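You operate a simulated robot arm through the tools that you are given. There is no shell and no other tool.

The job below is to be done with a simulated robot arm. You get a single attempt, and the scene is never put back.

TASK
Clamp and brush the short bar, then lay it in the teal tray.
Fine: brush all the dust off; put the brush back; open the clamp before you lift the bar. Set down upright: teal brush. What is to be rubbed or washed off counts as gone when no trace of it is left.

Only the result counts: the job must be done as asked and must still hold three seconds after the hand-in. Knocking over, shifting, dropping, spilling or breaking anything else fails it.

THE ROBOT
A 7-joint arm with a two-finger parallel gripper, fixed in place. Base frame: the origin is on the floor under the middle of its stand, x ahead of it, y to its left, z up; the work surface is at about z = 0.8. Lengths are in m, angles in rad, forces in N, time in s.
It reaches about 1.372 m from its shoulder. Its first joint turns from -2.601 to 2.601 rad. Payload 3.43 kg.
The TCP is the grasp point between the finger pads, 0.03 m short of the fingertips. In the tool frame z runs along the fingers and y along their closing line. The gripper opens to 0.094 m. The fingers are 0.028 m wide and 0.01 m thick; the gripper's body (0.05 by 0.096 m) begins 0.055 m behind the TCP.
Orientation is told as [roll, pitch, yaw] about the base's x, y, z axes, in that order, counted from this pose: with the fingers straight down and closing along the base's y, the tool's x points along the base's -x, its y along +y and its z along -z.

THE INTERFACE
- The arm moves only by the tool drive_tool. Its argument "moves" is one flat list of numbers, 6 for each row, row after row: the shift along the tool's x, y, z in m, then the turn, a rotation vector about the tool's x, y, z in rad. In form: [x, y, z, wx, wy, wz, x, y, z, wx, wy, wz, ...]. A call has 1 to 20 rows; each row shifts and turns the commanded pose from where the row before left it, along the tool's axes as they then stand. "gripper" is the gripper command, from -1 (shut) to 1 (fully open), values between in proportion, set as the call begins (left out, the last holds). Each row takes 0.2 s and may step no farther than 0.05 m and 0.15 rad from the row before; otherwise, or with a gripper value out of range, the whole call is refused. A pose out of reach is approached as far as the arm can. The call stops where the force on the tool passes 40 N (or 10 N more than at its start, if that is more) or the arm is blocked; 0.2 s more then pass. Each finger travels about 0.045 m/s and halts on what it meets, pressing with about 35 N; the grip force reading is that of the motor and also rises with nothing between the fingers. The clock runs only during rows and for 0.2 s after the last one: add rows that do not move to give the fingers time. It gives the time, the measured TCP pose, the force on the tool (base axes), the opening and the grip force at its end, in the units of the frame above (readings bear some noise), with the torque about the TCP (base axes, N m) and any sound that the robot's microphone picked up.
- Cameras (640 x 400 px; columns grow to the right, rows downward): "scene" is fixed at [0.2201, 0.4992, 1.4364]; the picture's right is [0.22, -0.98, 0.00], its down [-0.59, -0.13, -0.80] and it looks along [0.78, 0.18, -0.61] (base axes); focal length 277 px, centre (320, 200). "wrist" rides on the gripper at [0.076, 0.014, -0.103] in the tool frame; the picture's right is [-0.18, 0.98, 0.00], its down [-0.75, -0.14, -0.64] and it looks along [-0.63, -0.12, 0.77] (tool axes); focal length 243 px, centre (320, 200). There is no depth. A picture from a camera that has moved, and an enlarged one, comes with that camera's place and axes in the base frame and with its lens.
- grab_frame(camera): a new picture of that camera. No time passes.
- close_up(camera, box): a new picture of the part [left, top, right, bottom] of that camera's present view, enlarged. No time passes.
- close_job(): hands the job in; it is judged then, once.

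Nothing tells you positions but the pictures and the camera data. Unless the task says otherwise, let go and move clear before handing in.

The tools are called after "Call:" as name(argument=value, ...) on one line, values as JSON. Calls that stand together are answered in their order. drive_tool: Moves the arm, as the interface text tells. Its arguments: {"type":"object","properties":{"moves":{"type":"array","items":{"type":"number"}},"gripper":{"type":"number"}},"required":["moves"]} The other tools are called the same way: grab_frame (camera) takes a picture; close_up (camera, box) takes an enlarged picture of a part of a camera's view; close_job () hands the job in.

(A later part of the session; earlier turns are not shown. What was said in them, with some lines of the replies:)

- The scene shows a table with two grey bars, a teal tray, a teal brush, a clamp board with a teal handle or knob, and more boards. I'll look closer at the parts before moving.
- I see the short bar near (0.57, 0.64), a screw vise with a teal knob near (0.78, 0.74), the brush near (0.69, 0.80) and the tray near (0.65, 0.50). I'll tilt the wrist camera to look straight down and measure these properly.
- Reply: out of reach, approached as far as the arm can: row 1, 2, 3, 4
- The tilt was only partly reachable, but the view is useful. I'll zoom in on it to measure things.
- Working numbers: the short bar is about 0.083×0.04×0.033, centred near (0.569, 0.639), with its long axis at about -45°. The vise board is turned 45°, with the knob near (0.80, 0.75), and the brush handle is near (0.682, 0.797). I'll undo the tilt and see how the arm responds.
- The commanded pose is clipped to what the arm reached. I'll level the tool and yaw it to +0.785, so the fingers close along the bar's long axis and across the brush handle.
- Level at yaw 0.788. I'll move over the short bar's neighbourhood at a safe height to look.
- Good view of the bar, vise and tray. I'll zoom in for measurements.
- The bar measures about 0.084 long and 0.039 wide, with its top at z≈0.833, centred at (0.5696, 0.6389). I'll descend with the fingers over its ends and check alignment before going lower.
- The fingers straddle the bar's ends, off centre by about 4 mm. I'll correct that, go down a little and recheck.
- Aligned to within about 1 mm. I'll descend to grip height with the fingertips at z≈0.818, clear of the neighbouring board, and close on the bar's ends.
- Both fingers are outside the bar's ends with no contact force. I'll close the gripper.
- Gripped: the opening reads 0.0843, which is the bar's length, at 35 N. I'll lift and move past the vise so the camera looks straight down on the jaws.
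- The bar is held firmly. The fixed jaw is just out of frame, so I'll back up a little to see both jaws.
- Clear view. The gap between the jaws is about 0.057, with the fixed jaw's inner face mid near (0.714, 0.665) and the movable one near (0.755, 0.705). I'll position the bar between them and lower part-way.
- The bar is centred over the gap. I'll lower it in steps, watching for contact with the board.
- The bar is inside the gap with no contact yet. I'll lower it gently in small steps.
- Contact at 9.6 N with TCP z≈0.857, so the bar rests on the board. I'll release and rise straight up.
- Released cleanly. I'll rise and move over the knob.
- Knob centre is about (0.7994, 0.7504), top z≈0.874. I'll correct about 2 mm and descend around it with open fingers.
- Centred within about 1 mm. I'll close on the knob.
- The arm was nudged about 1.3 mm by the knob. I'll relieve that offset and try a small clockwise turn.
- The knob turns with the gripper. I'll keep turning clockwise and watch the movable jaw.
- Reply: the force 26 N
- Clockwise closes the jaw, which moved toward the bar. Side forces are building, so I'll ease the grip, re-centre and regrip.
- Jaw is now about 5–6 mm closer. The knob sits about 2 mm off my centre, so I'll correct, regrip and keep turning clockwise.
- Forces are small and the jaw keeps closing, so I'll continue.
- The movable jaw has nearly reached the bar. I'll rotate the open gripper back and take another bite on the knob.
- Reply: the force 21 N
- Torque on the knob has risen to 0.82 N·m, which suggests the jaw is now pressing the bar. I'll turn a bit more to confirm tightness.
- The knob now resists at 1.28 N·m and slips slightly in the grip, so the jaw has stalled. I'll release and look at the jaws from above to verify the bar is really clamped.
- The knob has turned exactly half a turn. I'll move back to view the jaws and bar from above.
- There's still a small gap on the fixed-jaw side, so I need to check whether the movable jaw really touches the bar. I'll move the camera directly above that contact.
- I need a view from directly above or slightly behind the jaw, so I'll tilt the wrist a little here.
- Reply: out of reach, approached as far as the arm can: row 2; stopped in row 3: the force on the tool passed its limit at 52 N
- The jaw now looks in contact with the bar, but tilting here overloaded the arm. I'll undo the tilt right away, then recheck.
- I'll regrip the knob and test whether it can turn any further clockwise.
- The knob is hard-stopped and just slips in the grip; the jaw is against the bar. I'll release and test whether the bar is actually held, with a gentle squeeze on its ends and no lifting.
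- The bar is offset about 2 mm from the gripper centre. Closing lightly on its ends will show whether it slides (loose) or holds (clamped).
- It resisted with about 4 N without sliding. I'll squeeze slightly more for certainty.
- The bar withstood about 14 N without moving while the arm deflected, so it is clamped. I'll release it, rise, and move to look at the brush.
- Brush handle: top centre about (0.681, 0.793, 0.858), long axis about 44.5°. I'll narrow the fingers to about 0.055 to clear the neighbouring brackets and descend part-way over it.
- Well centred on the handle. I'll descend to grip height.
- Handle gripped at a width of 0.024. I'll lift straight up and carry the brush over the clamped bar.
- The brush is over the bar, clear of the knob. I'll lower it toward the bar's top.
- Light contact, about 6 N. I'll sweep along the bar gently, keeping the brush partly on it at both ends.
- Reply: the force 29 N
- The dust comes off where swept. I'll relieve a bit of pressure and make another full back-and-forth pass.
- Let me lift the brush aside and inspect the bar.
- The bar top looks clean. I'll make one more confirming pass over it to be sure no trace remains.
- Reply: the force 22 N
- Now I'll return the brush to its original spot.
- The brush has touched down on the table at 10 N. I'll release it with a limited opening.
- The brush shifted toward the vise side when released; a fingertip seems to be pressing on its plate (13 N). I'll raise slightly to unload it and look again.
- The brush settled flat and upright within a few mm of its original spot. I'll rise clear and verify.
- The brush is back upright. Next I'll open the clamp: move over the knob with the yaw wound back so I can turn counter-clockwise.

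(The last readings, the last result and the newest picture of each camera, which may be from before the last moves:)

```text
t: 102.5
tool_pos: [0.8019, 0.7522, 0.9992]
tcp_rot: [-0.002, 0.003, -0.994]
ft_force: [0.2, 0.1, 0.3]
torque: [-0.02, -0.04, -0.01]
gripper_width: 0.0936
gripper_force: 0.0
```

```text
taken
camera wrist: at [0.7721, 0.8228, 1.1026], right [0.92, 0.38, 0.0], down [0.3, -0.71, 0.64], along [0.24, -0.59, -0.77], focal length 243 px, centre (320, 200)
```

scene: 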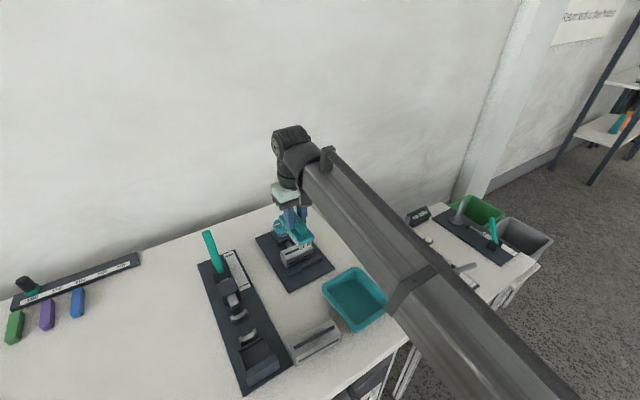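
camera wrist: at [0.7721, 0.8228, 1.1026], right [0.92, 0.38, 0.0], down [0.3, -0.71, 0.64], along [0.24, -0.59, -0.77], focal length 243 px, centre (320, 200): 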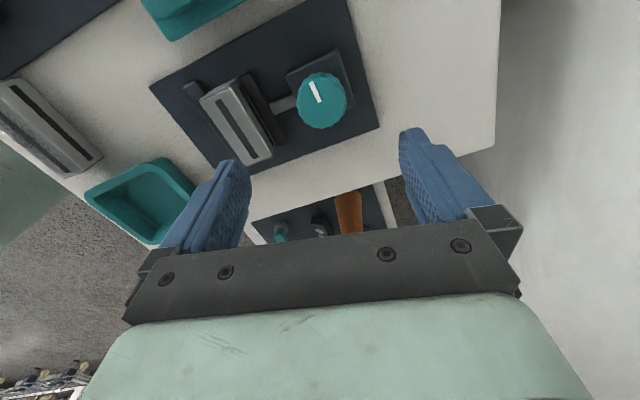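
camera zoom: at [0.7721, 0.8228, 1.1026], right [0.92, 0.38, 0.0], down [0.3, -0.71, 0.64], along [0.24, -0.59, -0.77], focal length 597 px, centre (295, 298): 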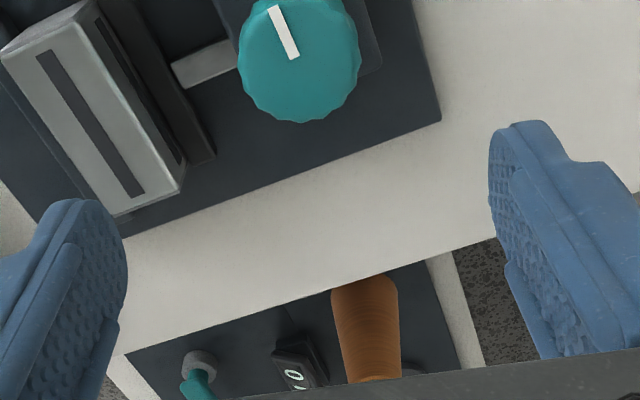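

Call:
drive_tool(moves=[0.001, 0.0015, 0.04, 0, 0, 0, 0, 0, 0.04, 0, 0, 0, 0, 0, 0.03, 0, 0, 0, 0, 0, 0.013, 0, 0, 0, 0, 0, 0, 0, 0, 0, 0, 0, 0, 0, 0, 0])

Call:
close_up(camera="wrist", box=[200, 80, 460, 240])

Call:
close_up(camera="scene", box=[240, 200, 340, 270])

```text
t: 103.9
tool_pos: [0.8025, 0.7559, 0.8756]
tcp_rot: [-0.003, 0.004, -0.994]
ft_force: [0.5, -0.9, 0.2]
torque: [-0.03, 0.03, -0.02]
gripper_width: 0.0939
gripper_force: 0.2
```

```text
2.46 times, centred on (330, 160) of wrist
camera zoom: at [0.7722, 0.8265, 0.9789], right [0.92, 0.38, 0.0], down [0.3, -0.71, 0.64], along [0.24, -0.59, -0.77], focal length 597 px, centre (295, 298)
```

zoom: 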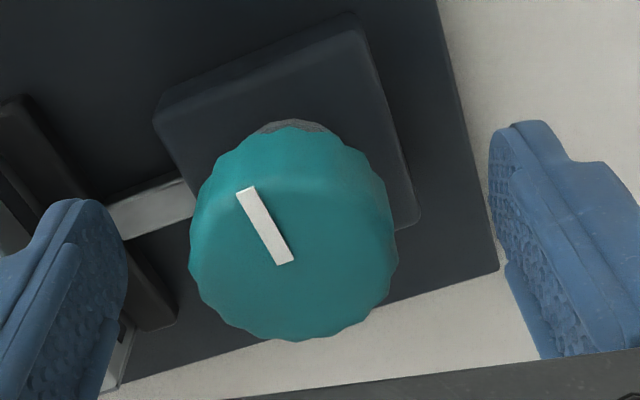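

```text
5.71 times, centred on (290, 235) of scene
camera zoom: at [0.2201, 0.4992, 1.4364], right [0.22, -0.98, 0.0], down [-0.59, -0.13, -0.8], along [0.78, 0.18, -0.61], focal length 1584 px, centre (491, 0)
```

zoom: 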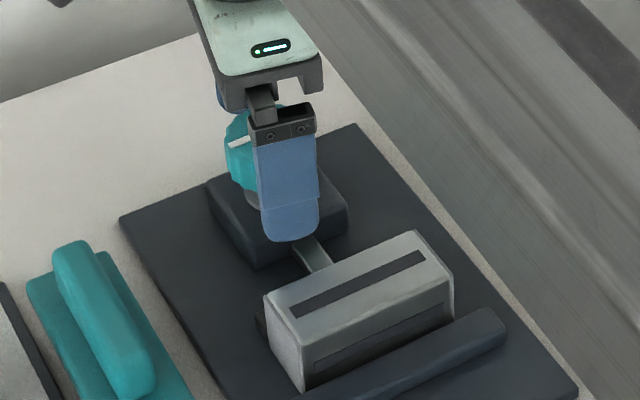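

Call:
drive_tool(moves=[-0.0012, -0.0008, 0, 0, 0, 0, 0, 0, 0, 0, 0, 0, 0, 0, 0, 0, 0, 0, 0, 0, 0, 0, 0, 0, 0, 0, 0, 0, 0, 0], gripper=-1)

Call:
drive_tool(moves=[0, 0, 0, 0, 0, -0.1, 0, 0, 0, 0, 0, -0.1, 0, 0, 0, 0, 0, -0.1, 0, 0, 0, 0, 0, -0.1, 0, 0, 0, 0, 0, 0])

Call:
close_up(camera="wrist", box=[200, 80, 460, 240])

Call:
close_up(camera="scene", box=[240, 200, 340, 270])

```text
t: 105.1
tool_pos: [0.8024, 0.7531, 0.8764]
tcp_rot: [-0.003, 0.003, -0.993]
ft_force: [5.6, 3.7, 0.3]
torque: [0.1, -0.14, 0.04]
gripper_width: 0.0475
gripper_force: 45.1
```

```text
t: 106.3
tool_pos: [0.8017, 0.7532, 0.8765]
tcp_rot: [-0.002, 0.003, -0.592]
ft_force: [2.1, 5.6, -0.1]
torque: [-0.57, -0.01, 0.0]
gripper_width: 0.0473
gripper_force: 44.6
```

```text
2.46 times, centred on (330, 160) of wrist
camera zoom: at [0.7465, 0.8067, 0.9793], right [0.7, 0.71, 0.0], down [0.55, -0.54, 0.64], along [0.46, -0.45, -0.77], focal length 597 px, centre (295, 298)
```

zoom: 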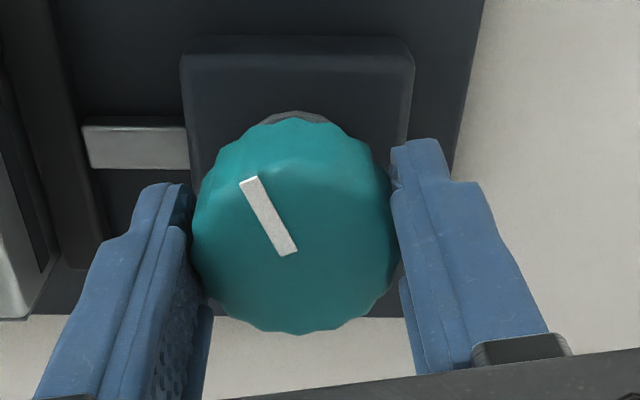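

```text
5.71 times, centred on (290, 235) of scene
camera zoom: at [0.2201, 0.4992, 1.4364], right [0.22, -0.98, 0.0], down [-0.59, -0.13, -0.8], along [0.78, 0.18, -0.61], focal length 1584 px, centre (491, 0)
```

zoom: 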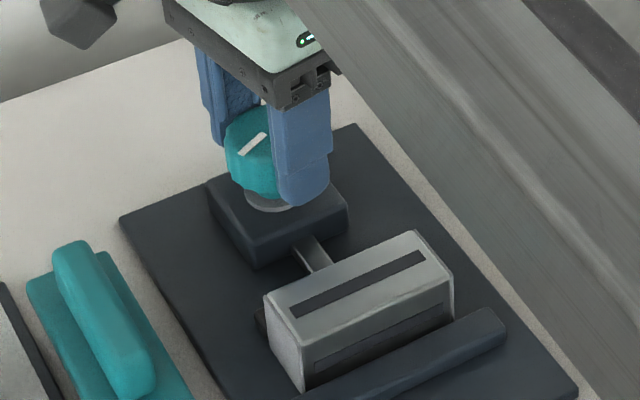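

Turning freely and the jaw is backing off. I'll continue counter-clockwise.

Call:
drive_tool(moves=[0, 0, 0, 0, 0, -0.12, 0, 0, 0, 0, 0, -0.12, 0, 0, 0, 0, 0, -0.12, 0, 0, 0, 0, 0, -0.12, 0, 0, 0, 0, 0, 0])

Call:
drive_tool(moves=[0, 0, 0, 0, 0, -0.12, 0, 0, 0, 0, 0, -0.12, 0, 0, 0, 0, 0, -0.12, 0, 0, 0, 0, 0, -0.12, 0, 0, 0, 0, 0, 0])

Call:
close_up(camera="scene", box=[240, 200, 340, 270])

```text
t: 107.5
tool_pos: [0.8021, 0.7533, 0.8767]
tcp_rot: [0.001, 0.002, -0.111]
ft_force: [9.4, 7.3, -4.0]
torque: [0.28, -0.34, 0.04]
gripper_width: 0.0472
gripper_force: 45.1
```

```text
t: 108.7
tool_pos: [0.8013, 0.7528, 0.8772]
tcp_rot: [0.002, 0.002, 0.369]
ft_force: [8.5, 6.8, 1.9]
torque: [-0.1, 0.02, 0.02]
gripper_width: 0.0474
gripper_force: 44.9
```

```text
5.71 times, centred on (290, 235) of scene
camera zoom: at [0.2201, 0.4992, 1.4364], right [0.22, -0.98, 0.0], down [-0.59, -0.13, -0.8], along [0.78, 0.18, -0.61], focal length 1584 px, centre (491, 0)
```

zoom: 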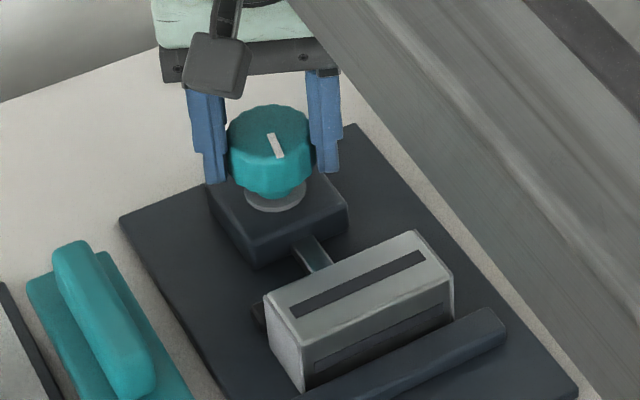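

Call:
drive_tool(moves=[0, 0, 0, 0, 0, -0.12, 0, 0, 0, 0, 0, -0.12, 0, 0, 0, 0, 0, -0.12, 0, 0, 0, 0, 0, -0.12, 0, 0, 0, 0, 0, 0])

Call:
drive_tool(moves=[0, 0, 0, 0, 0, -0.12, 0, 0, 0, 0, 0, -0.12, 0, 0, 0, 0, 0, -0.12, 0, 0, 0, 0, 0, 0])

Call:
close_up(camera="scene", box=[240, 200, 340, 270])

Call:
close_up(camera="wrist", box=[200, 80, 460, 240])

```text
t: 109.9
tool_pos: [0.8029, 0.7516, 0.8768]
tcp_rot: [0.003, 0.002, 0.85]
ft_force: [8.6, 5.2, 2.9]
torque: [-0.25, 0.12, 0.04]
gripper_width: 0.0474
gripper_force: 45.2
```

```text
t: 110.9
tool_pos: [0.8039, 0.7528, 0.8775]
tcp_rot: [0.004, 0.002, 1.209]
ft_force: [9.4, -3.9, -0.9]
torque: [-0.12, -0.31, 0.02]
gripper_width: 0.0473
gripper_force: 44.5
```

```text
5.71 times, centred on (290, 235) of scene
camera zoom: at [0.2201, 0.4992, 1.4364], right [0.22, -0.98, 0.0], down [-0.59, -0.13, -0.8], along [0.78, 0.18, -0.61], focal length 1584 px, centre (491, 0)
```

zoom: 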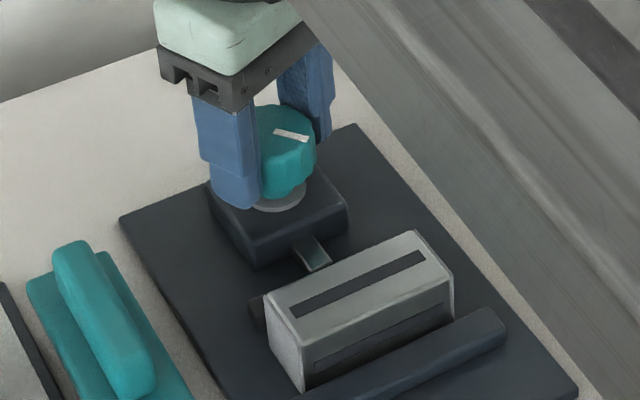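

```text
2.46 times, centred on (330, 160) of wrist
camera zoom: at [0.7619, 0.6849, 0.9792], right [-0.85, 0.52, 0.0], down [0.4, 0.66, 0.64], along [0.33, 0.55, -0.77], focal length 597 px, centre (295, 298)
```

zoom: 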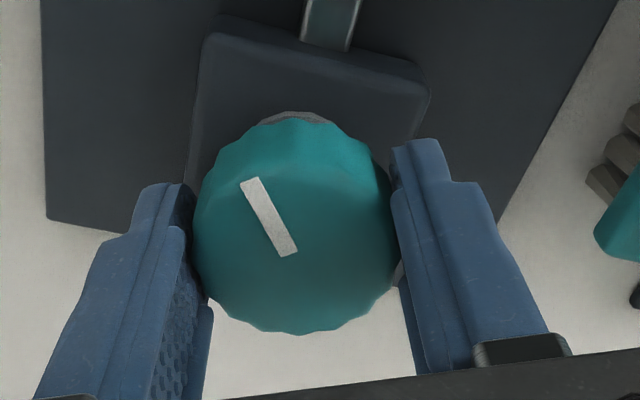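

Call:
drive_tool(moves=[0, 0, 0, 0, 0, -0.12, 0, 0, 0, 0, 0, -0.12, 0, 0, 0, 0, 0, -0.12, 0, 0, 0, 0, 0, -0.12, 0, 0, 0, 0, 0, 0])

Call:
drive_tool(moves=[0, 0, 0, 0, 0, -0.1, 0, 0, 0, 0, 0, -0.1, 0, 0, 0, 0, 0, -0.1, 0, 0, 0, 0, 0, 0])

Call:
close_up(camera="scene", box=[240, 200, 340, 270])

Call:
close_up(camera="wrist", box=[200, 80, 460, 240])

```text
t: 112.1
tool_pos: [0.803, 0.7518, 0.876]
tcp_rot: [0.004, -0.002, 1.689]
ft_force: [13.6, -2.1, -0.7]
torque: [-0.8, -0.33, 0.01]
gripper_width: 0.0474
gripper_force: 45.1
```

```text
t: 113.1
tool_pos: [0.8031, 0.752, 0.877]
tcp_rot: [0.002, -0.002, 1.99]
ft_force: [22.8, -2.1, 3.0]
torque: [0.24, -0.17, 0.0]
gripper_width: 0.0472
gripper_force: 45.1
```

```text
5.71 times, centred on (290, 235) of scene
camera zoom: at [0.2201, 0.4992, 1.4364], right [0.22, -0.98, 0.0], down [-0.59, -0.13, -0.8], along [0.78, 0.18, -0.61], focal length 1584 px, centre (491, 0)
```

zoom: 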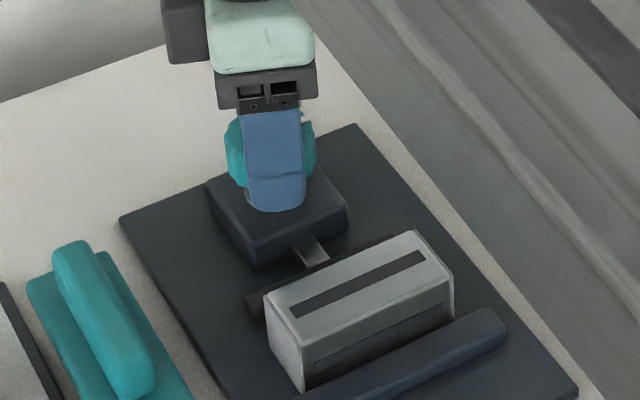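

```text
2.46 times, centred on (330, 160) of wrist
camera zoom: at [0.8206, 0.6755, 0.9789], right [-0.97, -0.23, 0.0], down [-0.18, 0.74, 0.64], along [-0.15, 0.63, -0.77], focal length 597 px, centre (295, 298)
```

zoom: 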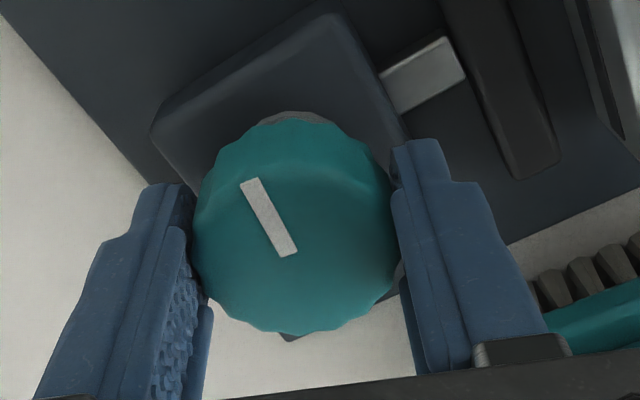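

Call:
drive_tool(moves=[0, -0.001, 0, 0, 0, -0.04, 0, 0, 0, 0, 0, -0.04, 0, 0, 0, 0, 0, 0])

```text
t: 113.9
tool_pos: [0.8024, 0.7517, 0.8777]
tcp_rot: [0.0, -0.001, 2.067]
ft_force: [19.7, -4.5, 5.6]
torque: [0.17, -0.61, 0.05]
gripper_width: 0.0474
gripper_force: 44.9
```

The clamp is open and the jaw is back near its starting place. I'll release the knob, rise, and turn back to the bar-grip yaw.

Call:
drive_tool(moves=[0, 0, 0, 0, 0, 0, 0, 0, 0, 0, 0, 0, 0, 0, 0, 0, 0, 0, 0, 0, 0, 0, 0, 0, 0, 0, -0.03, 0, 0, 0, 0, 0, -0.04, 0, 0, 0, 0, 0, -0.03, 0, 0, 0, 0, 0, 0, 0, 0, 0.141, 0, 0, 0, 0, 0, 0.141, 0, 0, 0, 0, 0, 0.141, 0, 0, 0, 0, 0, 0.141, 0, 0, 0, 0, 0, 0.141, 0, 0, 0, 0, 0, 0.141, 0, 0, 0, 0, 0, 0.141, 0, 0, 0, 0, 0, 0.141, 0, 0, 0, 0, 0, 0.141, 0, 0, 0, 0, 0, 0], gripper=1)

Call:
grab_frame(camera="wrist")

Call:
close_up(camera="scene", box=[240, 200, 340, 270])

```text
t: 117.5
tool_pos: [0.8032, 0.7541, 0.9773]
tcp_rot: [0.003, 0.002, 0.797]
ft_force: [0.3, 1.3, -0.4]
torque: [0.03, 0.01, 0.01]
gripper_width: 0.0939
gripper_force: 0.1
```

```text
taken
camera wrist: at [0.7399, 0.7076, 1.0796], right [-0.57, 0.82, 0.0], down [0.63, 0.44, 0.64], along [0.52, 0.37, -0.77], focal length 243 px, centre (320, 200)
```

wrist: 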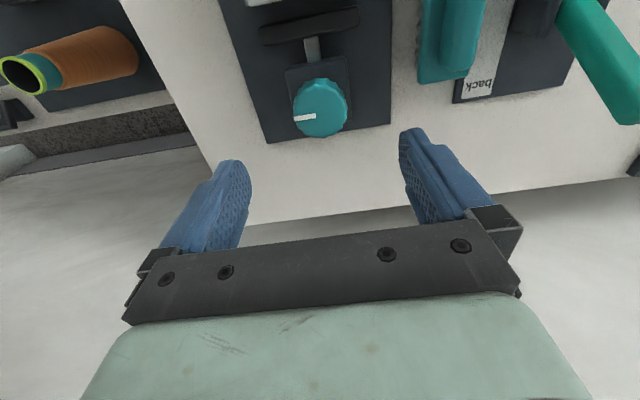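

```text
5.71 times, centred on (290, 235) of scene
camera zoom: at [0.2201, 0.4992, 1.4364], right [0.22, -0.98, 0.0], down [-0.59, -0.13, -0.8], along [0.78, 0.18, -0.61], focal length 1584 px, centre (491, 0)
```

zoom: 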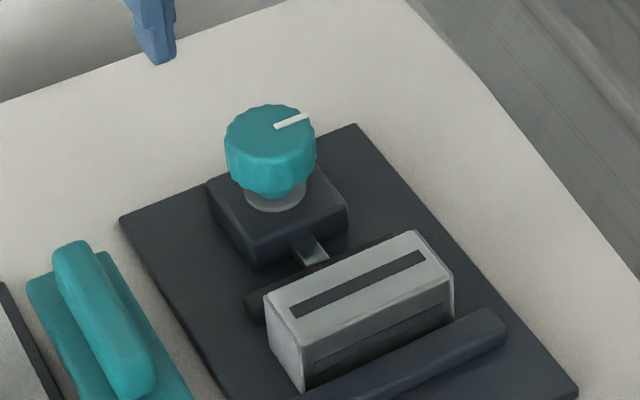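

The clamp is fully open. I'll pick the bar up across its width this time so it fits the tray, with the fingertips staying above the low jaws. Moving over the bar and rotating.

Call:
drive_tool(moves=[0.0333, 0.0008, 0, 0, 0, 0, 0.0333, 0.0008, 0, 0, 0, 0, 0.0332, 0.0008, 0, 0, 0, 0, 0, 0, 0, 0, 0, 0.144, 0, 0, 0, 0, 0, 0.144, 0, 0, 0, 0, 0, 0.144, 0, 0, 0, 0, 0, 0.144, 0, 0, 0, 0, 0, 0.144, 0, 0, 0, 0, 0, 0.144, 0, 0, 0, 0, 0, 0.144, 0, 0, 0, 0, 0, 0.144, 0, 0, 0, 0, 0, 0.144, 0, 0, 0, 0, 0, 0.144, 0, 0, 0, 0, 0, 0.142, 0, 0, 0, 0, 0, 0, 0, 0, 0, 0, 0, 0], gripper=0.5)

Call:
grab_frame(camera="wrist")

Call:
close_up(camera="wrist", box=[220, 20, 420, 180])

Call:
close_up(camera="scene", box=[240, 200, 360, 280])

```text
t: 120.9
tool_pos: [0.7298, 0.6844, 0.9761]
tcp_rot: [0.0, 0.003, -0.784]
ft_force: [-0.3, 0.3, -0.5]
torque: [-0.01, 0.0, 0.0]
gripper_width: 0.0705
gripper_force: 0.2
```

```text
taken
camera wrist: at [0.687, 0.7464, 1.0796], right [0.82, 0.57, 0.0], down [0.44, -0.63, 0.64], along [0.36, -0.53, -0.77], focal length 243 px, centre (320, 200)
```

wrist: 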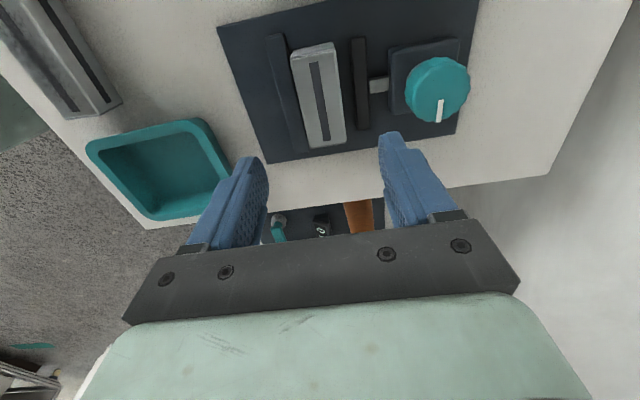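

```text
2.50 times, centred on (320, 100) of wrist
camera zoom: at [0.687, 0.7464, 1.0796], right [0.82, 0.57, 0.0], down [0.44, -0.63, 0.64], along [0.36, -0.53, -0.77], focal length 606 px, centre (320, 450)
```

zoom: 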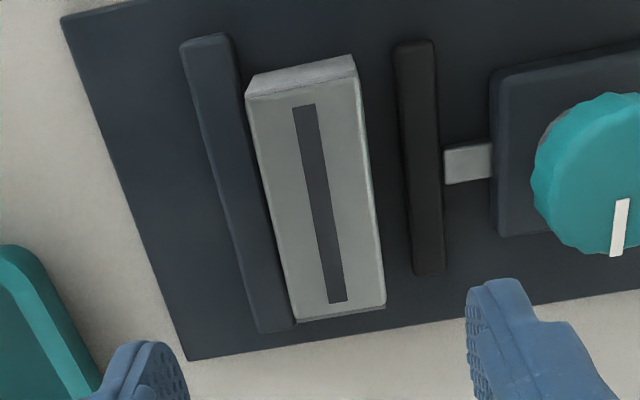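

```text
5.00 times, centred on (300, 240) of scene
camera zoom: at [0.2201, 0.4992, 1.4364], right [0.22, -0.98, 0.0], down [-0.59, -0.13, -0.8], along [0.78, 0.18, -0.61], focal length 1386 px, centre (420, 0)
```

zoom: 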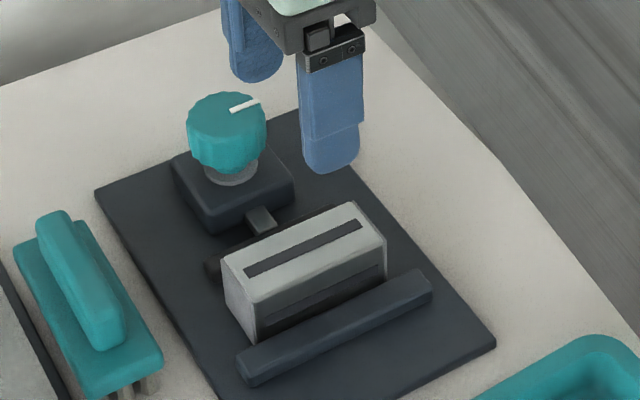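

The bar is loose between the open jaws and I'm centred over it within about 1 mm. I'll descend to grip it across its width.

Call:
drive_tool(moves=[0, 0.001, 0.03, 0, 0, 0, 0, 0, 0.03, 0, 0, 0, 0, 0, 0.03, 0, 0, 0, 0, 0, 0.018, 0, 0, 0, 0, 0, 0, 0, 0, 0, 0, 0, 0, 0, 0, 0])

Call:
grab_frame(camera="wrist")

Call:
close_up(camera="scene", box=[240, 200, 340, 270])

```text
t: 122.3
tool_pos: [0.7333, 0.6852, 0.87]
tcp_rot: [-0.001, 0.003, -0.78]
ft_force: [0.6, 1.3, -0.3]
torque: [0.03, -0.01, -0.03]
gripper_width: 0.0704
gripper_force: 0.0
```

```text
taken
camera wrist: at [0.6888, 0.7484, 0.9721], right [0.82, 0.57, 0.0], down [0.44, -0.63, 0.64], along [0.36, -0.53, -0.77], focal length 243 px, centre (320, 200)
```

wrist: 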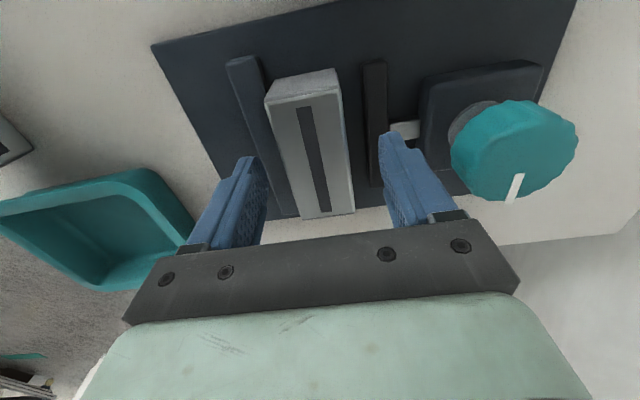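

```text
5.71 times, centred on (290, 235) of scene
camera zoom: at [0.2201, 0.4992, 1.4364], right [0.22, -0.98, 0.0], down [-0.59, -0.13, -0.8], along [0.78, 0.18, -0.61], focal length 1584 px, centre (491, 0)
```

zoom: 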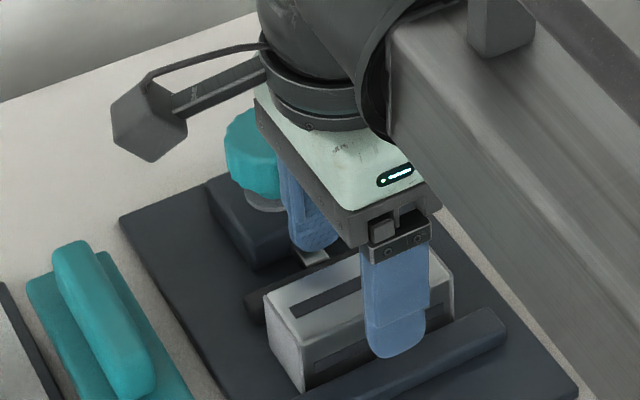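

Call:
drive_tool(moves=[0, 0, 0.005, 0, 0, 0, 0, 0, 0.005, 0, 0, 0, 0, 0, 0, 0, 0, 0])

Call:
drive_tool(moves=[0, 0, 0, 0, 0, 0, 0, 0, 0, 0, 0, 0, 0, 0, 0, 0, 0, 0, 0, 0, 0, 0, 0, 0], gripper=-1)

Call:
grab_frame(camera="wrist")

Call:
close_up(camera="scene", box=[240, 200, 340, 270])

```text
t: 123.1
tool_pos: [0.7328, 0.6844, 0.8615]
tcp_rot: [0.0, 0.004, -0.782]
ft_force: [0.7, -0.1, -0.4]
torque: [-0.03, 0.01, -0.01]
gripper_width: 0.0704
gripper_force: 0.0
```

```text
t: 124.1
tool_pos: [0.732, 0.6852, 0.8601]
tcp_rot: [-0.001, 0.004, -0.782]
ft_force: [-0.4, -0.7, -0.3]
torque: [0.04, 0.0, 0.0]
gripper_width: 0.0394
gripper_force: 34.7
```

```text
taken
camera wrist: at [0.6882, 0.7475, 0.9631], right [0.82, 0.57, 0.0], down [0.44, -0.63, 0.64], along [0.36, -0.53, -0.77], focal length 243 px, centre (320, 200)
```

wrist: 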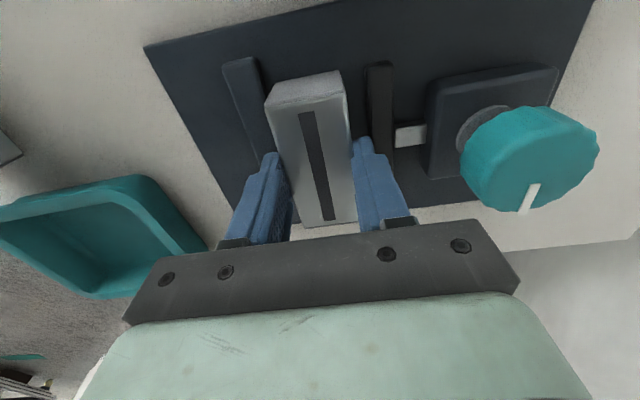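

```text
5.71 times, centred on (290, 235) of scene
camera zoom: at [0.2201, 0.4992, 1.4364], right [0.22, -0.98, 0.0], down [-0.59, -0.13, -0.8], along [0.78, 0.18, -0.61], focal length 1584 px, centre (491, 0)
```

zoom: 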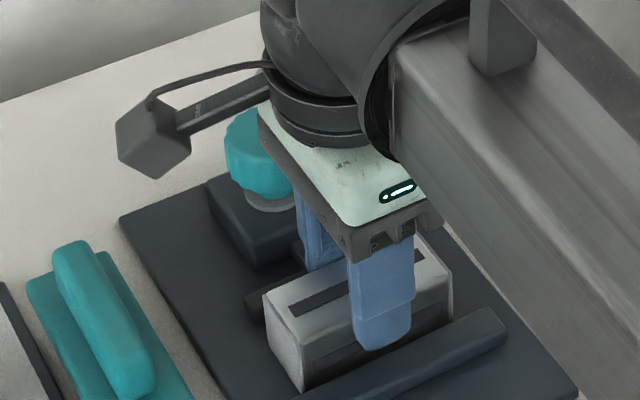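

Bar gripped across its width (0.0394). I'll lift it straight up out of the open vise and look at the tray.

Call:
drive_tool(moves=[0, 0, -0.01, 0, 0, 0, 0, 0, -0.02, 0, 0, 0, 0, 0, -0.03, 0, 0, 0, 0, 0, -0.04, 0, 0, 0, 0, 0, -0.04, 0, 0, 0, 0, 0, -0.04, 0, 0, 0, 0, 0, 0, 0, 0, 0, 0, 0, 0, 0, 0, 0])

Call:
grab_frame(camera="wrist")

Call:
grab_frame(camera="scene")

```text
t: 125.9
tool_pos: [0.733, 0.6868, 1.0397]
tcp_rot: [-0.002, 0.004, -0.781]
ft_force: [-1.0, 0.2, -2.0]
torque: [-0.02, -0.01, 0.01]
gripper_width: 0.0391
gripper_force: 35.1
```

```text
taken
camera wrist: at [0.6906, 0.7494, 1.142], right [0.82, 0.57, 0.0], down [0.44, -0.63, 0.64], along [0.36, -0.53, -0.77], focal length 243 px, centre (320, 200)
```

wrist: 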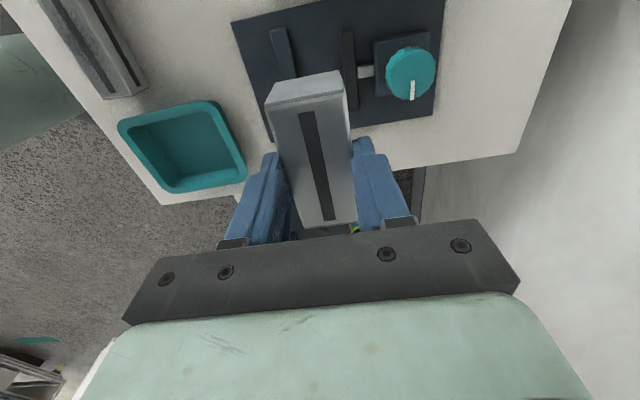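

```text
taken
```

scene: 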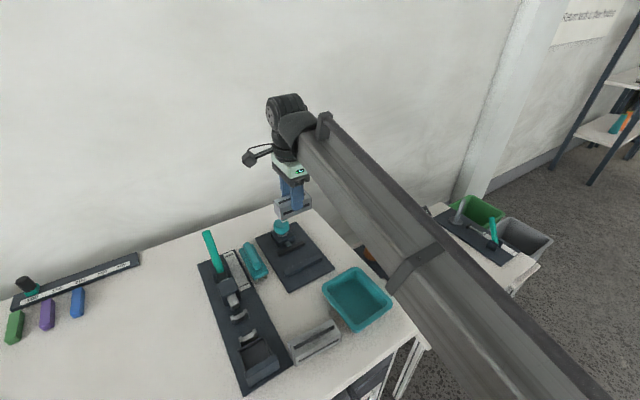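

The bar is out of the vise. I'll zoom in to measure the tray interior.

Call:
close_up(camera="wrist", box=[100, 80, 260, 205])

Call:
close_up(camera="scene", box=[310, 255, 406, 340])

```text
3.20 times, centred on (180, 142) of wrist
camera zoom: at [0.6906, 0.7494, 1.142], right [0.82, 0.57, 0.0], down [0.44, -0.63, 0.64], along [0.36, -0.53, -0.77], focal length 776 px, centre (768, 384)
```

zoom: 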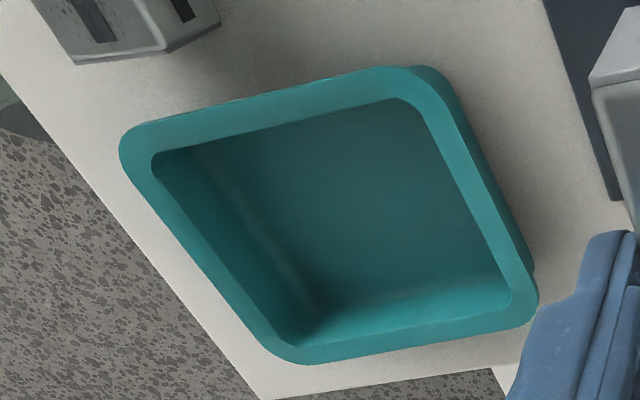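

```text
4.71 times, centred on (358, 298) of scene
camera zoom: at [0.2201, 0.4992, 1.4364], right [0.22, -0.98, 0.0], down [-0.59, -0.13, -0.8], along [0.78, 0.18, -0.61], focal length 1304 px, centre (141, -259)
```

zoom: 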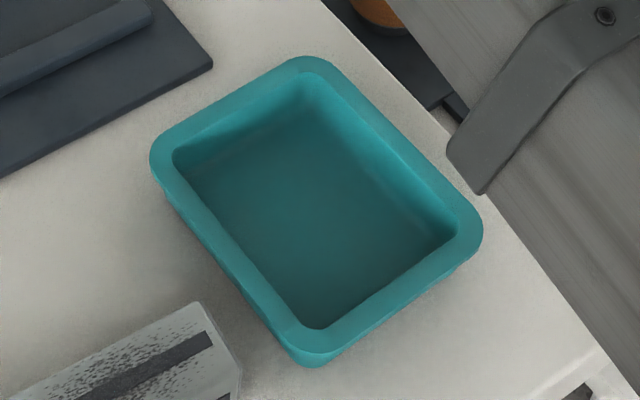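

Tray: centre about (0.632, 0.4995), long axis along 45°, rim z≈0.83. I'll rotate the bar to lie along the tray's long axis and carry it there.

Call:
drive_tool(moves=[0, 0, 0, 0, 0, -0.1425, 0, 0, 0, 0, 0, -0.1425, 0, 0, 0, 0, 0, -0.1425, 0, 0, 0, 0, 0, -0.1425, 0, 0, 0, 0, 0, -0.1425, 0, 0, 0, 0, 0, -0.1425, 0, 0, 0, 0, 0, -0.1425, 0, 0, 0, 0, 0, -0.1425, 0, 0, 0, 0, 0, -0.1425, 0, 0, 0, 0, 0, -0.1425, 0, 0, 0, 0, 0, -0.1425, 0, 0, 0, 0, 0, 0, 0, 0, 0, 0, 0, 0])

Call:
drive_tool(moves=[0.0405, -0.0121, 0, 0, 0, 0, 0.0405, -0.0121, 0, 0, 0, 0, 0.0405, -0.0121, 0, 0, 0, 0, 0.0405, -0.0121, 0, 0, 0, 0, 0.0405, -0.0121, 0, 0, 0, 0, 0, 0, 0, 0, 0, 0, 0, 0, 0, 0, 0, 0])

Call:
grab_frame(camera="wrist")

Call:
grab_frame(camera="scene")

```text
t: 128.7
tool_pos: [0.7314, 0.6835, 1.0381]
tcp_rot: [0.004, 0.002, 0.784]
ft_force: [-0.1, 0.3, -1.1]
torque: [0.02, 0.0, 0.0]
gripper_width: 0.0393
gripper_force: 35.2
```

```text
t: 130.3
tool_pos: [0.6328, 0.4955, 1.0403]
tcp_rot: [0.003, 0.002, 0.784]
ft_force: [-0.5, 0.1, -1.1]
torque: [0.0, 0.01, -0.01]
gripper_width: 0.0392
gripper_force: 35.2
```

```text
taken
camera wrist: at [0.5681, 0.4508, 1.1418], right [-0.56, 0.83, 0.0], down [0.64, 0.43, 0.64], along [0.53, 0.36, -0.77], focal length 243 px, centre (320, 200)
```

wrist: 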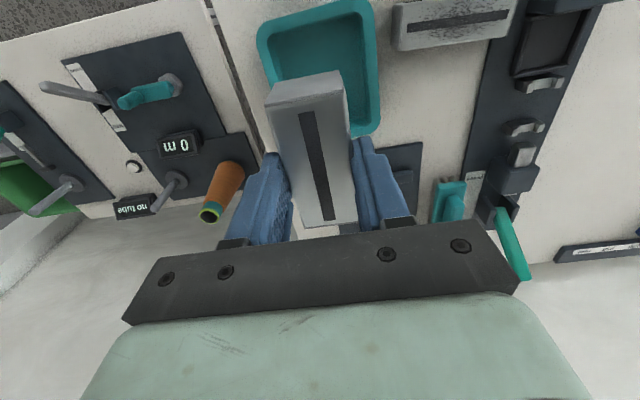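

```text
taken
```

scene: 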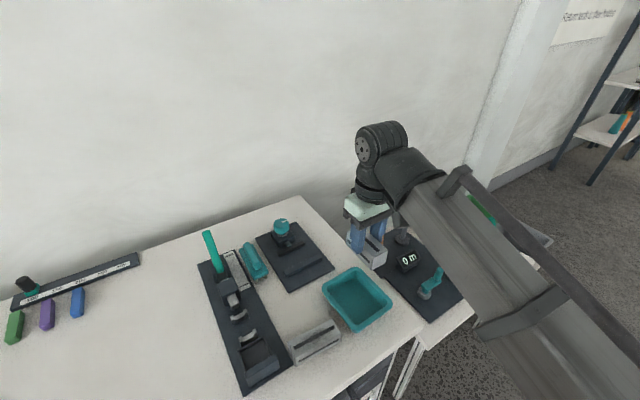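

Call:
close_up(camera="wrist", box=[230, 0, 410, 150])

```text
2.67 times, centred on (320, 75) of wrist
camera zoom: at [0.5681, 0.4508, 1.1418], right [-0.56, 0.83, 0.0], down [0.64, 0.43, 0.64], along [0.53, 0.36, -0.77], focal length 647 px, centre (320, 533)
```

zoom: 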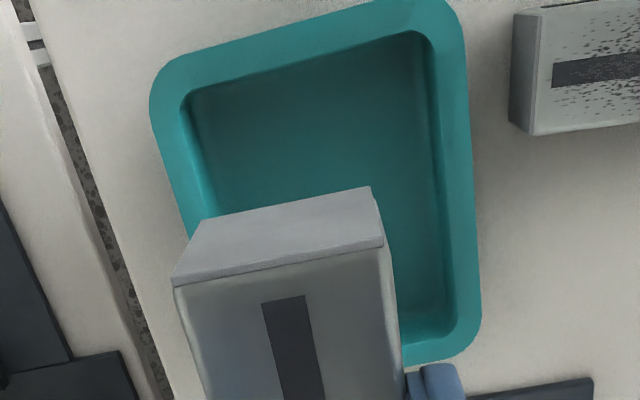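

Tray interior centre is about (0.630, 0.499). I'll correct and lower the bar part-way.

Call:
drive_tool(moves=[-0.0019, 0.0045, 0, 0, 0, 0, 0, 0, 0.04, 0, 0, 0, 0, 0, 0.04, 0, 0, 0, 0, 0, 0.04, 0, 0, 0, 0, 0, 0, 0, 0, 0, 0, 0, 0, 0, 0, 0])

Call:
grab_frame(camera="wrist")

Call:
close_up(camera="scene", box=[310, 245, 420, 340])

```text
t: 131.7
tool_pos: [0.6299, 0.5025, 0.9191]
tcp_rot: [0.003, 0.001, 0.784]
ft_force: [-0.3, -0.2, -1.6]
torque: [0.0, 0.0, 0.01]
gripper_width: 0.0396
gripper_force: 34.7
```

```text
taken
camera wrist: at [0.5653, 0.4578, 1.0221], right [-0.56, 0.83, 0.0], down [0.64, 0.43, 0.64], along [0.53, 0.36, -0.77], focal length 243 px, centre (320, 200)
```

wrist: 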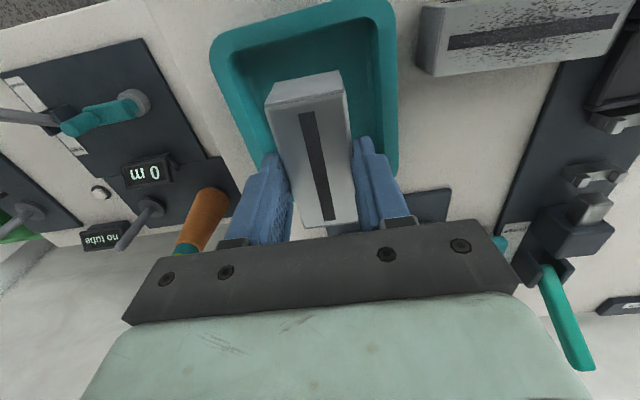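

```text
4.21 times, centred on (365, 292) of scene
camera zoom: at [0.2201, 0.4992, 1.4364], right [0.22, -0.98, 0.0], down [-0.59, -0.13, -0.8], along [0.78, 0.18, -0.61], focal length 1167 px, centre (130, -190)
```

zoom: 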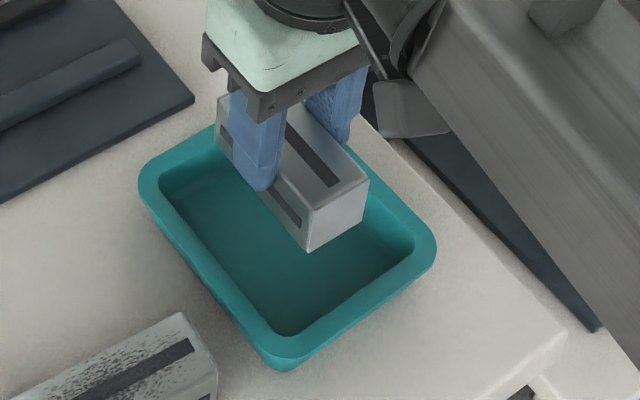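

Call:
drive_tool(moves=[0.001, -0.002, 0.02, 0, 0, 0, 0, 0, 0.02, 0, 0, 0, 0, 0, 0.012, 0, 0, 0, 0, 0, 0, 0, 0, 0, 0, 0, 0, 0, 0, 0])

Call:
grab_frame(camera="wrist")

Call:
close_up(camera="scene", box=[310, 245, 420, 340])

```text
t: 132.9
tool_pos: [0.6312, 0.5, 0.8679]
tcp_rot: [0.004, 0.004, 0.785]
ft_force: [0.5, -0.9, -0.5]
torque: [-0.02, 0.01, 0.02]
gripper_width: 0.0394
gripper_force: 35.2
```

```text
taken
camera wrist: at [0.5661, 0.4554, 0.9705], right [-0.56, 0.83, 0.0], down [0.64, 0.43, 0.64], along [0.53, 0.36, -0.77], focal length 243 px, centre (320, 200)
```

wrist: 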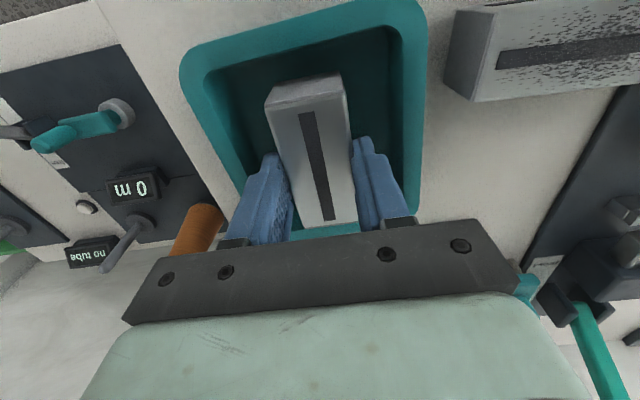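

```text
4.21 times, centred on (365, 292) of scene
camera zoom: at [0.2201, 0.4992, 1.4364], right [0.22, -0.98, 0.0], down [-0.59, -0.13, -0.8], along [0.78, 0.18, -0.61], focal length 1167 px, centre (130, -190)
```

zoom: 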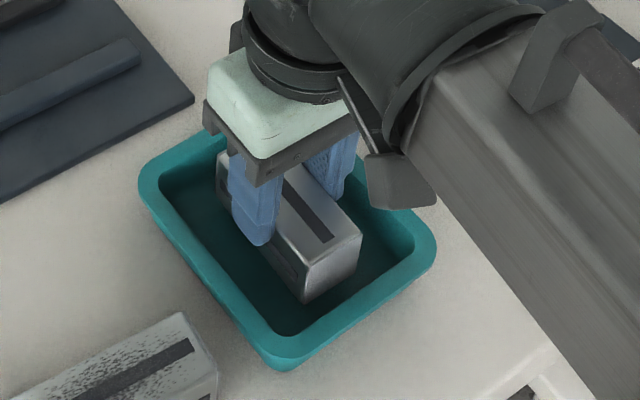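

The bar is well inside the tray walls. I'll lower it gently to the floor.

Call:
drive_tool(moves=[0, 0, 0.002, 0, 0, 0, 0, 0, 0.002, 0, 0, 0, 0, 0, 0.002, 0, 0, 0, 0, 0, 0, 0, 0, 0])

```text
t: 133.9
tool_pos: [0.6301, 0.4999, 0.862]
tcp_rot: [0.004, -0.001, 0.784]
ft_force: [0.4, -0.7, -2.5]
torque: [-0.01, -0.02, -0.02]
gripper_width: 0.0395
gripper_force: 35.3
```

Call:
drive_tool(moves=[0, 0, 0.0015, 0, 0, 0, 0, 0, 0.0015, 0, 0, 0, 0, 0, 0, 0, 0, 0])

```text
t: 134.7
tool_pos: [0.6303, 0.5008, 0.8585]
tcp_rot: [0.006, 0.002, 0.784]
ft_force: [0.6, 0.0, -1.6]
torque: [0.01, -0.04, -0.02]
gripper_width: 0.0394
gripper_force: 35.4
```

Call:
drive_tool(moves=[0, 0, 0.0015, 0, 0, 0, 0, 0, 0, 0, 0, 0])

Call:
drive_tool(moves=[0, 0, 0.0015, 0, 0, 0, 0, 0, 0, 0, 0, 0])

```text
t: 135.3
tool_pos: [0.6295, 0.4995, 0.8577]
tcp_rot: [0.004, 0.003, 0.783]
ft_force: [0.2, 0.2, -0.5]
torque: [-0.01, 0.0, 0.0]
gripper_width: 0.0394
gripper_force: 35.3
```

```text
t: 135.9
tool_pos: [0.6301, 0.5004, 0.8552]
tcp_rot: [0.003, 0.0, 0.783]
ft_force: [1.8, -2.9, 15.6]
torque: [-0.51, 0.13, 0.04]
gripper_width: 0.0394
gripper_force: 35.1
```

Touched the tray floor. I'll ease off the preload slightly, then open to a limited width so the fingers stay clear of the walls.

Call:
drive_tool(moves=[0, 0, -0.001, 0, 0, 0, 0, 0, 0, 0, 0, 0])

Call:
drive_tool(moves=[0, 0, 0, 0, 0, 0, 0, 0, 0, 0, 0, 0, 0, 0, 0, 0, 0, 0], gripper=0.25)

Call:
grab_frame(camera="wrist")

Call:
close_up(camera="scene", box=[310, 245, 420, 340])

```text
t: 136.5
tool_pos: [0.6295, 0.5012, 0.8563]
tcp_rot: [0.003, 0.003, 0.784]
ft_force: [1.7, -4.5, 11.7]
torque: [-0.41, -0.01, 0.03]
gripper_width: 0.0394
gripper_force: 35.0
```

```text
t: 137.3
tool_pos: [0.6295, 0.5008, 0.8567]
tcp_rot: [0.004, 0.002, 0.784]
ft_force: [0.1, 0.9, 0.8]
torque: [0.0, 0.01, -0.03]
gripper_width: 0.059
gripper_force: 0.0
```

```text
taken
camera wrist: at [0.5659, 0.4567, 0.9585], right [-0.56, 0.83, 0.0], down [0.64, 0.43, 0.64], along [0.53, 0.36, -0.77], focal length 243 px, centre (320, 200)
```

wrist: 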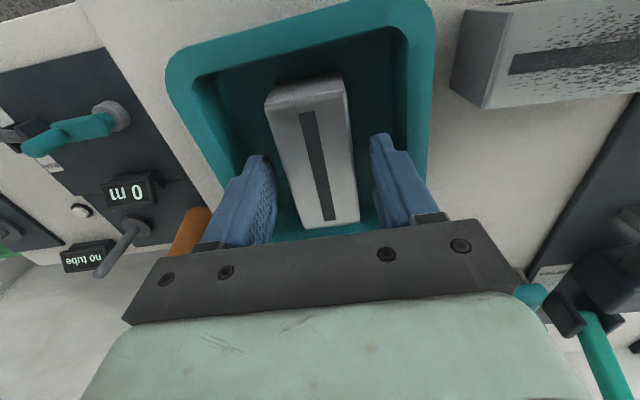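

```text
4.21 times, centred on (365, 292) of scene
camera zoom: at [0.2201, 0.4992, 1.4364], right [0.22, -0.98, 0.0], down [-0.59, -0.13, -0.8], along [0.78, 0.18, -0.61], focal length 1167 px, centre (130, -190)
```

zoom: 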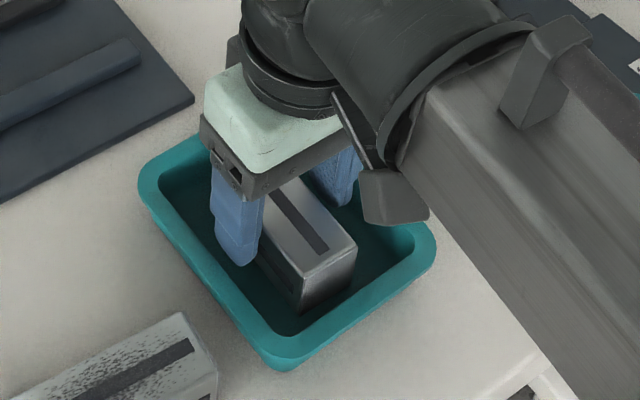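

The bar rests flat in the tray and the fingers are free. I'll rise straight up and clear.

Call:
drive_tool(moves=[0, 0, -0.01, 0, 0, 0, 0, 0, -0.02, 0, 0, 0, 0, 0, -0.04, 0, 0, 0, 0, 0, -0.05, 0, 0, 0, 0, 0, -0.05, 0, 0, 0, 0, 0, -0.04, 0, 0, 0, 0, 0, 0, 0, 0, 0, 0, 0, 0, 0, 0, 0])

Call:
grab_frame(camera="wrist")

Call:
grab_frame(camera="scene")

Call:
close_up(camera="scene", box=[310, 245, 420, 340])

Call:
close_up(camera="scene", box=[190, 200, 350, 300])

```text
t: 139.1
tool_pos: [0.6325, 0.5037, 1.0667]
tcp_rot: [0.003, 0.001, 0.784]
ft_force: [0.3, 0.2, 0.7]
torque: [-0.02, -0.02, -0.03]
gripper_width: 0.0587
gripper_force: 0.0
```

```text
taken
camera wrist: at [0.5675, 0.4597, 1.1699], right [-0.56, 0.83, 0.0], down [0.64, 0.43, 0.64], along [0.53, 0.36, -0.77], focal length 243 px, centre (320, 200)
```

wrist: 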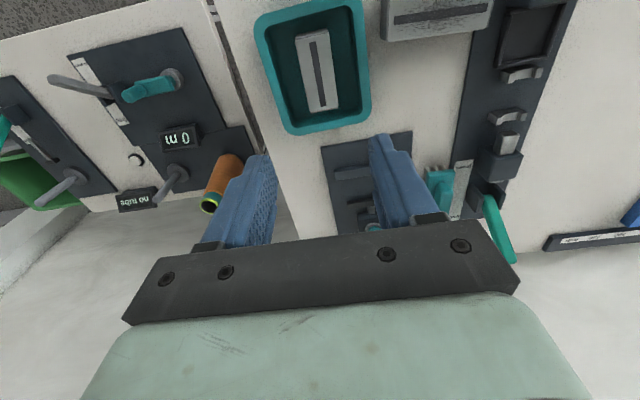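

```text
taken
```

scene: 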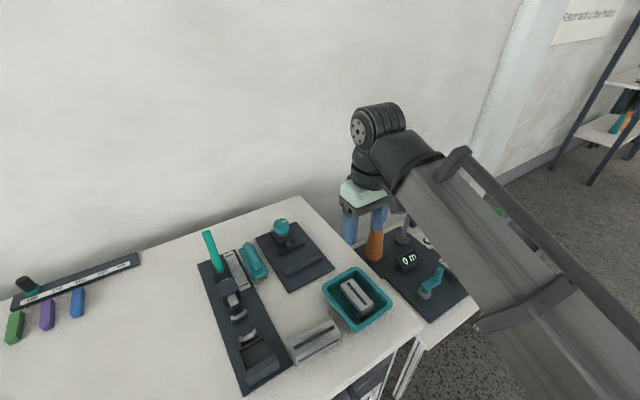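

```text
4.21 times, centred on (365, 292) of scene
camera zoom: at [0.2201, 0.4992, 1.4364], right [0.22, -0.98, 0.0], down [-0.59, -0.13, -0.8], along [0.78, 0.18, -0.61], focal length 1167 px, centre (130, -190)
```

zoom: 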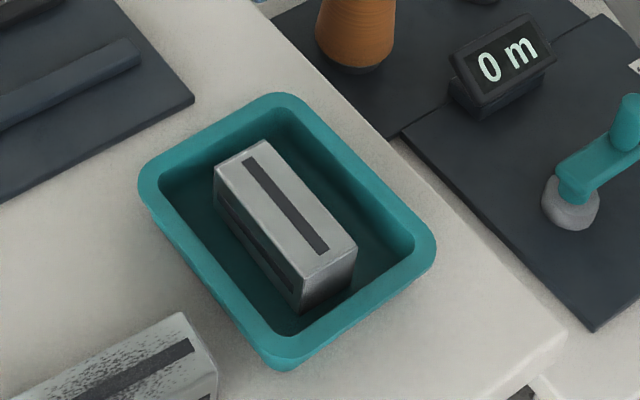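

```text
4.00 times, centred on (270, 250) of scene
camera zoom: at [0.2201, 0.4992, 1.4364], right [0.22, -0.98, 0.0], down [-0.59, -0.13, -0.8], along [0.78, 0.18, -0.61], focal length 1108 px, centre (520, 0)
```

zoom: 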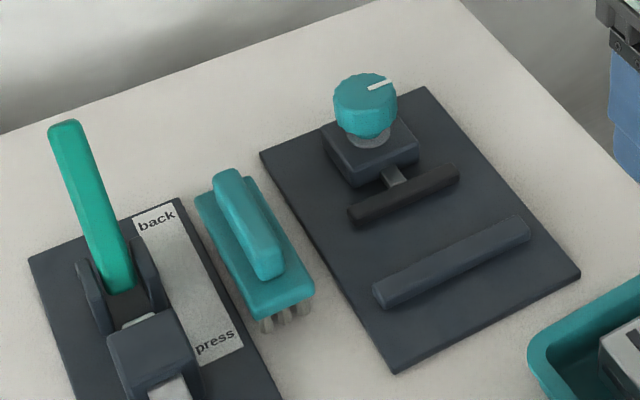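

Call:
close_up(camera="wrist", box=[250, 0, 380, 140])

Call:
close_up(camera="scene", box=[335, 270, 385, 325])

```text
2.86 times, centred on (315, 70) of wrist
camera zoom: at [0.5675, 0.4597, 1.1699], right [-0.56, 0.83, 0.0], down [0.64, 0.43, 0.64], along [0.53, 0.36, -0.77], focal length 693 px, centre (334, 571)
```

zoom: 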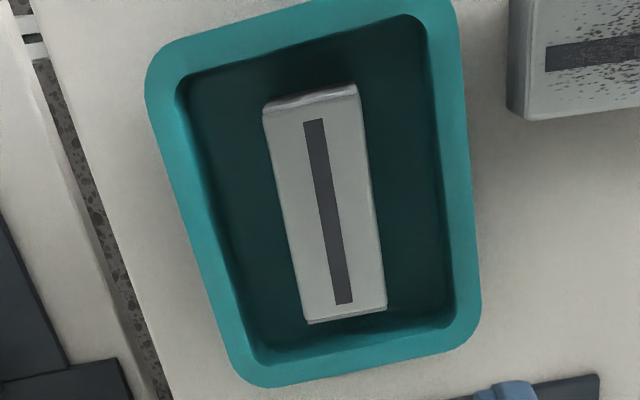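

```text
7.27 times, centred on (360, 298) of scene
camera zoom: at [0.2201, 0.4992, 1.4364], right [0.22, -0.98, 0.0], down [-0.59, -0.13, -0.8], along [0.78, 0.18, -0.61], focal length 2016 px, centre (29, -509)
```

zoom: 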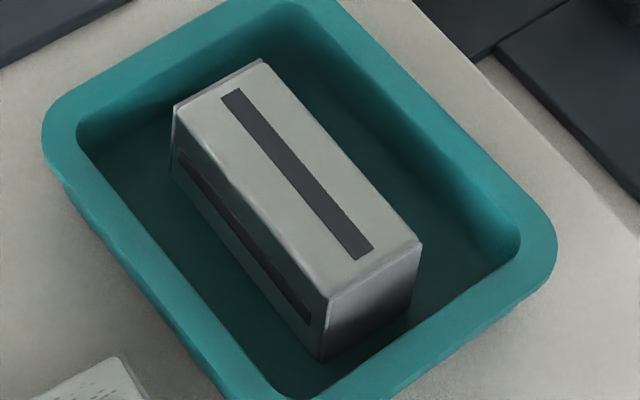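

The short bar lies clean and flat in the teal tray. The brush stands upright back in its place, the clamp is open, and nothing else has been disturbed. The arm is clear, so I'm handing in.

Call:
close_job()

```text
The job is handed in.
```

The short bar was clamped, brushed and laid in the teal tray, and the job is handed in. I haven't been told the verdict.

- **Clamping:** I turned the knob until it stopped. The jaw was against the bar, but a gap of about 5 mm showed on the fixed-jaw side. The bar still held against about 14 N of sideways push, so I treated it as clamped.
- **Brushing:** No dust shows on the bar in the last close-up pictures.
- **Brush:** It tipped briefly when I let go, because a fingertip was pressing on it. It then settled flat and upright, about 2 mm from where it started.
- **Clamp opened first:** The knob was back at its starting mark before I lifted the bar.
- **Arm:** At one point a wrist tilt passed the force limit (52 N) and the move stopped. I undid the tilt, and I saw nothing moved or damaged afterwards.

The long bar and the rest of the table look unchanged.
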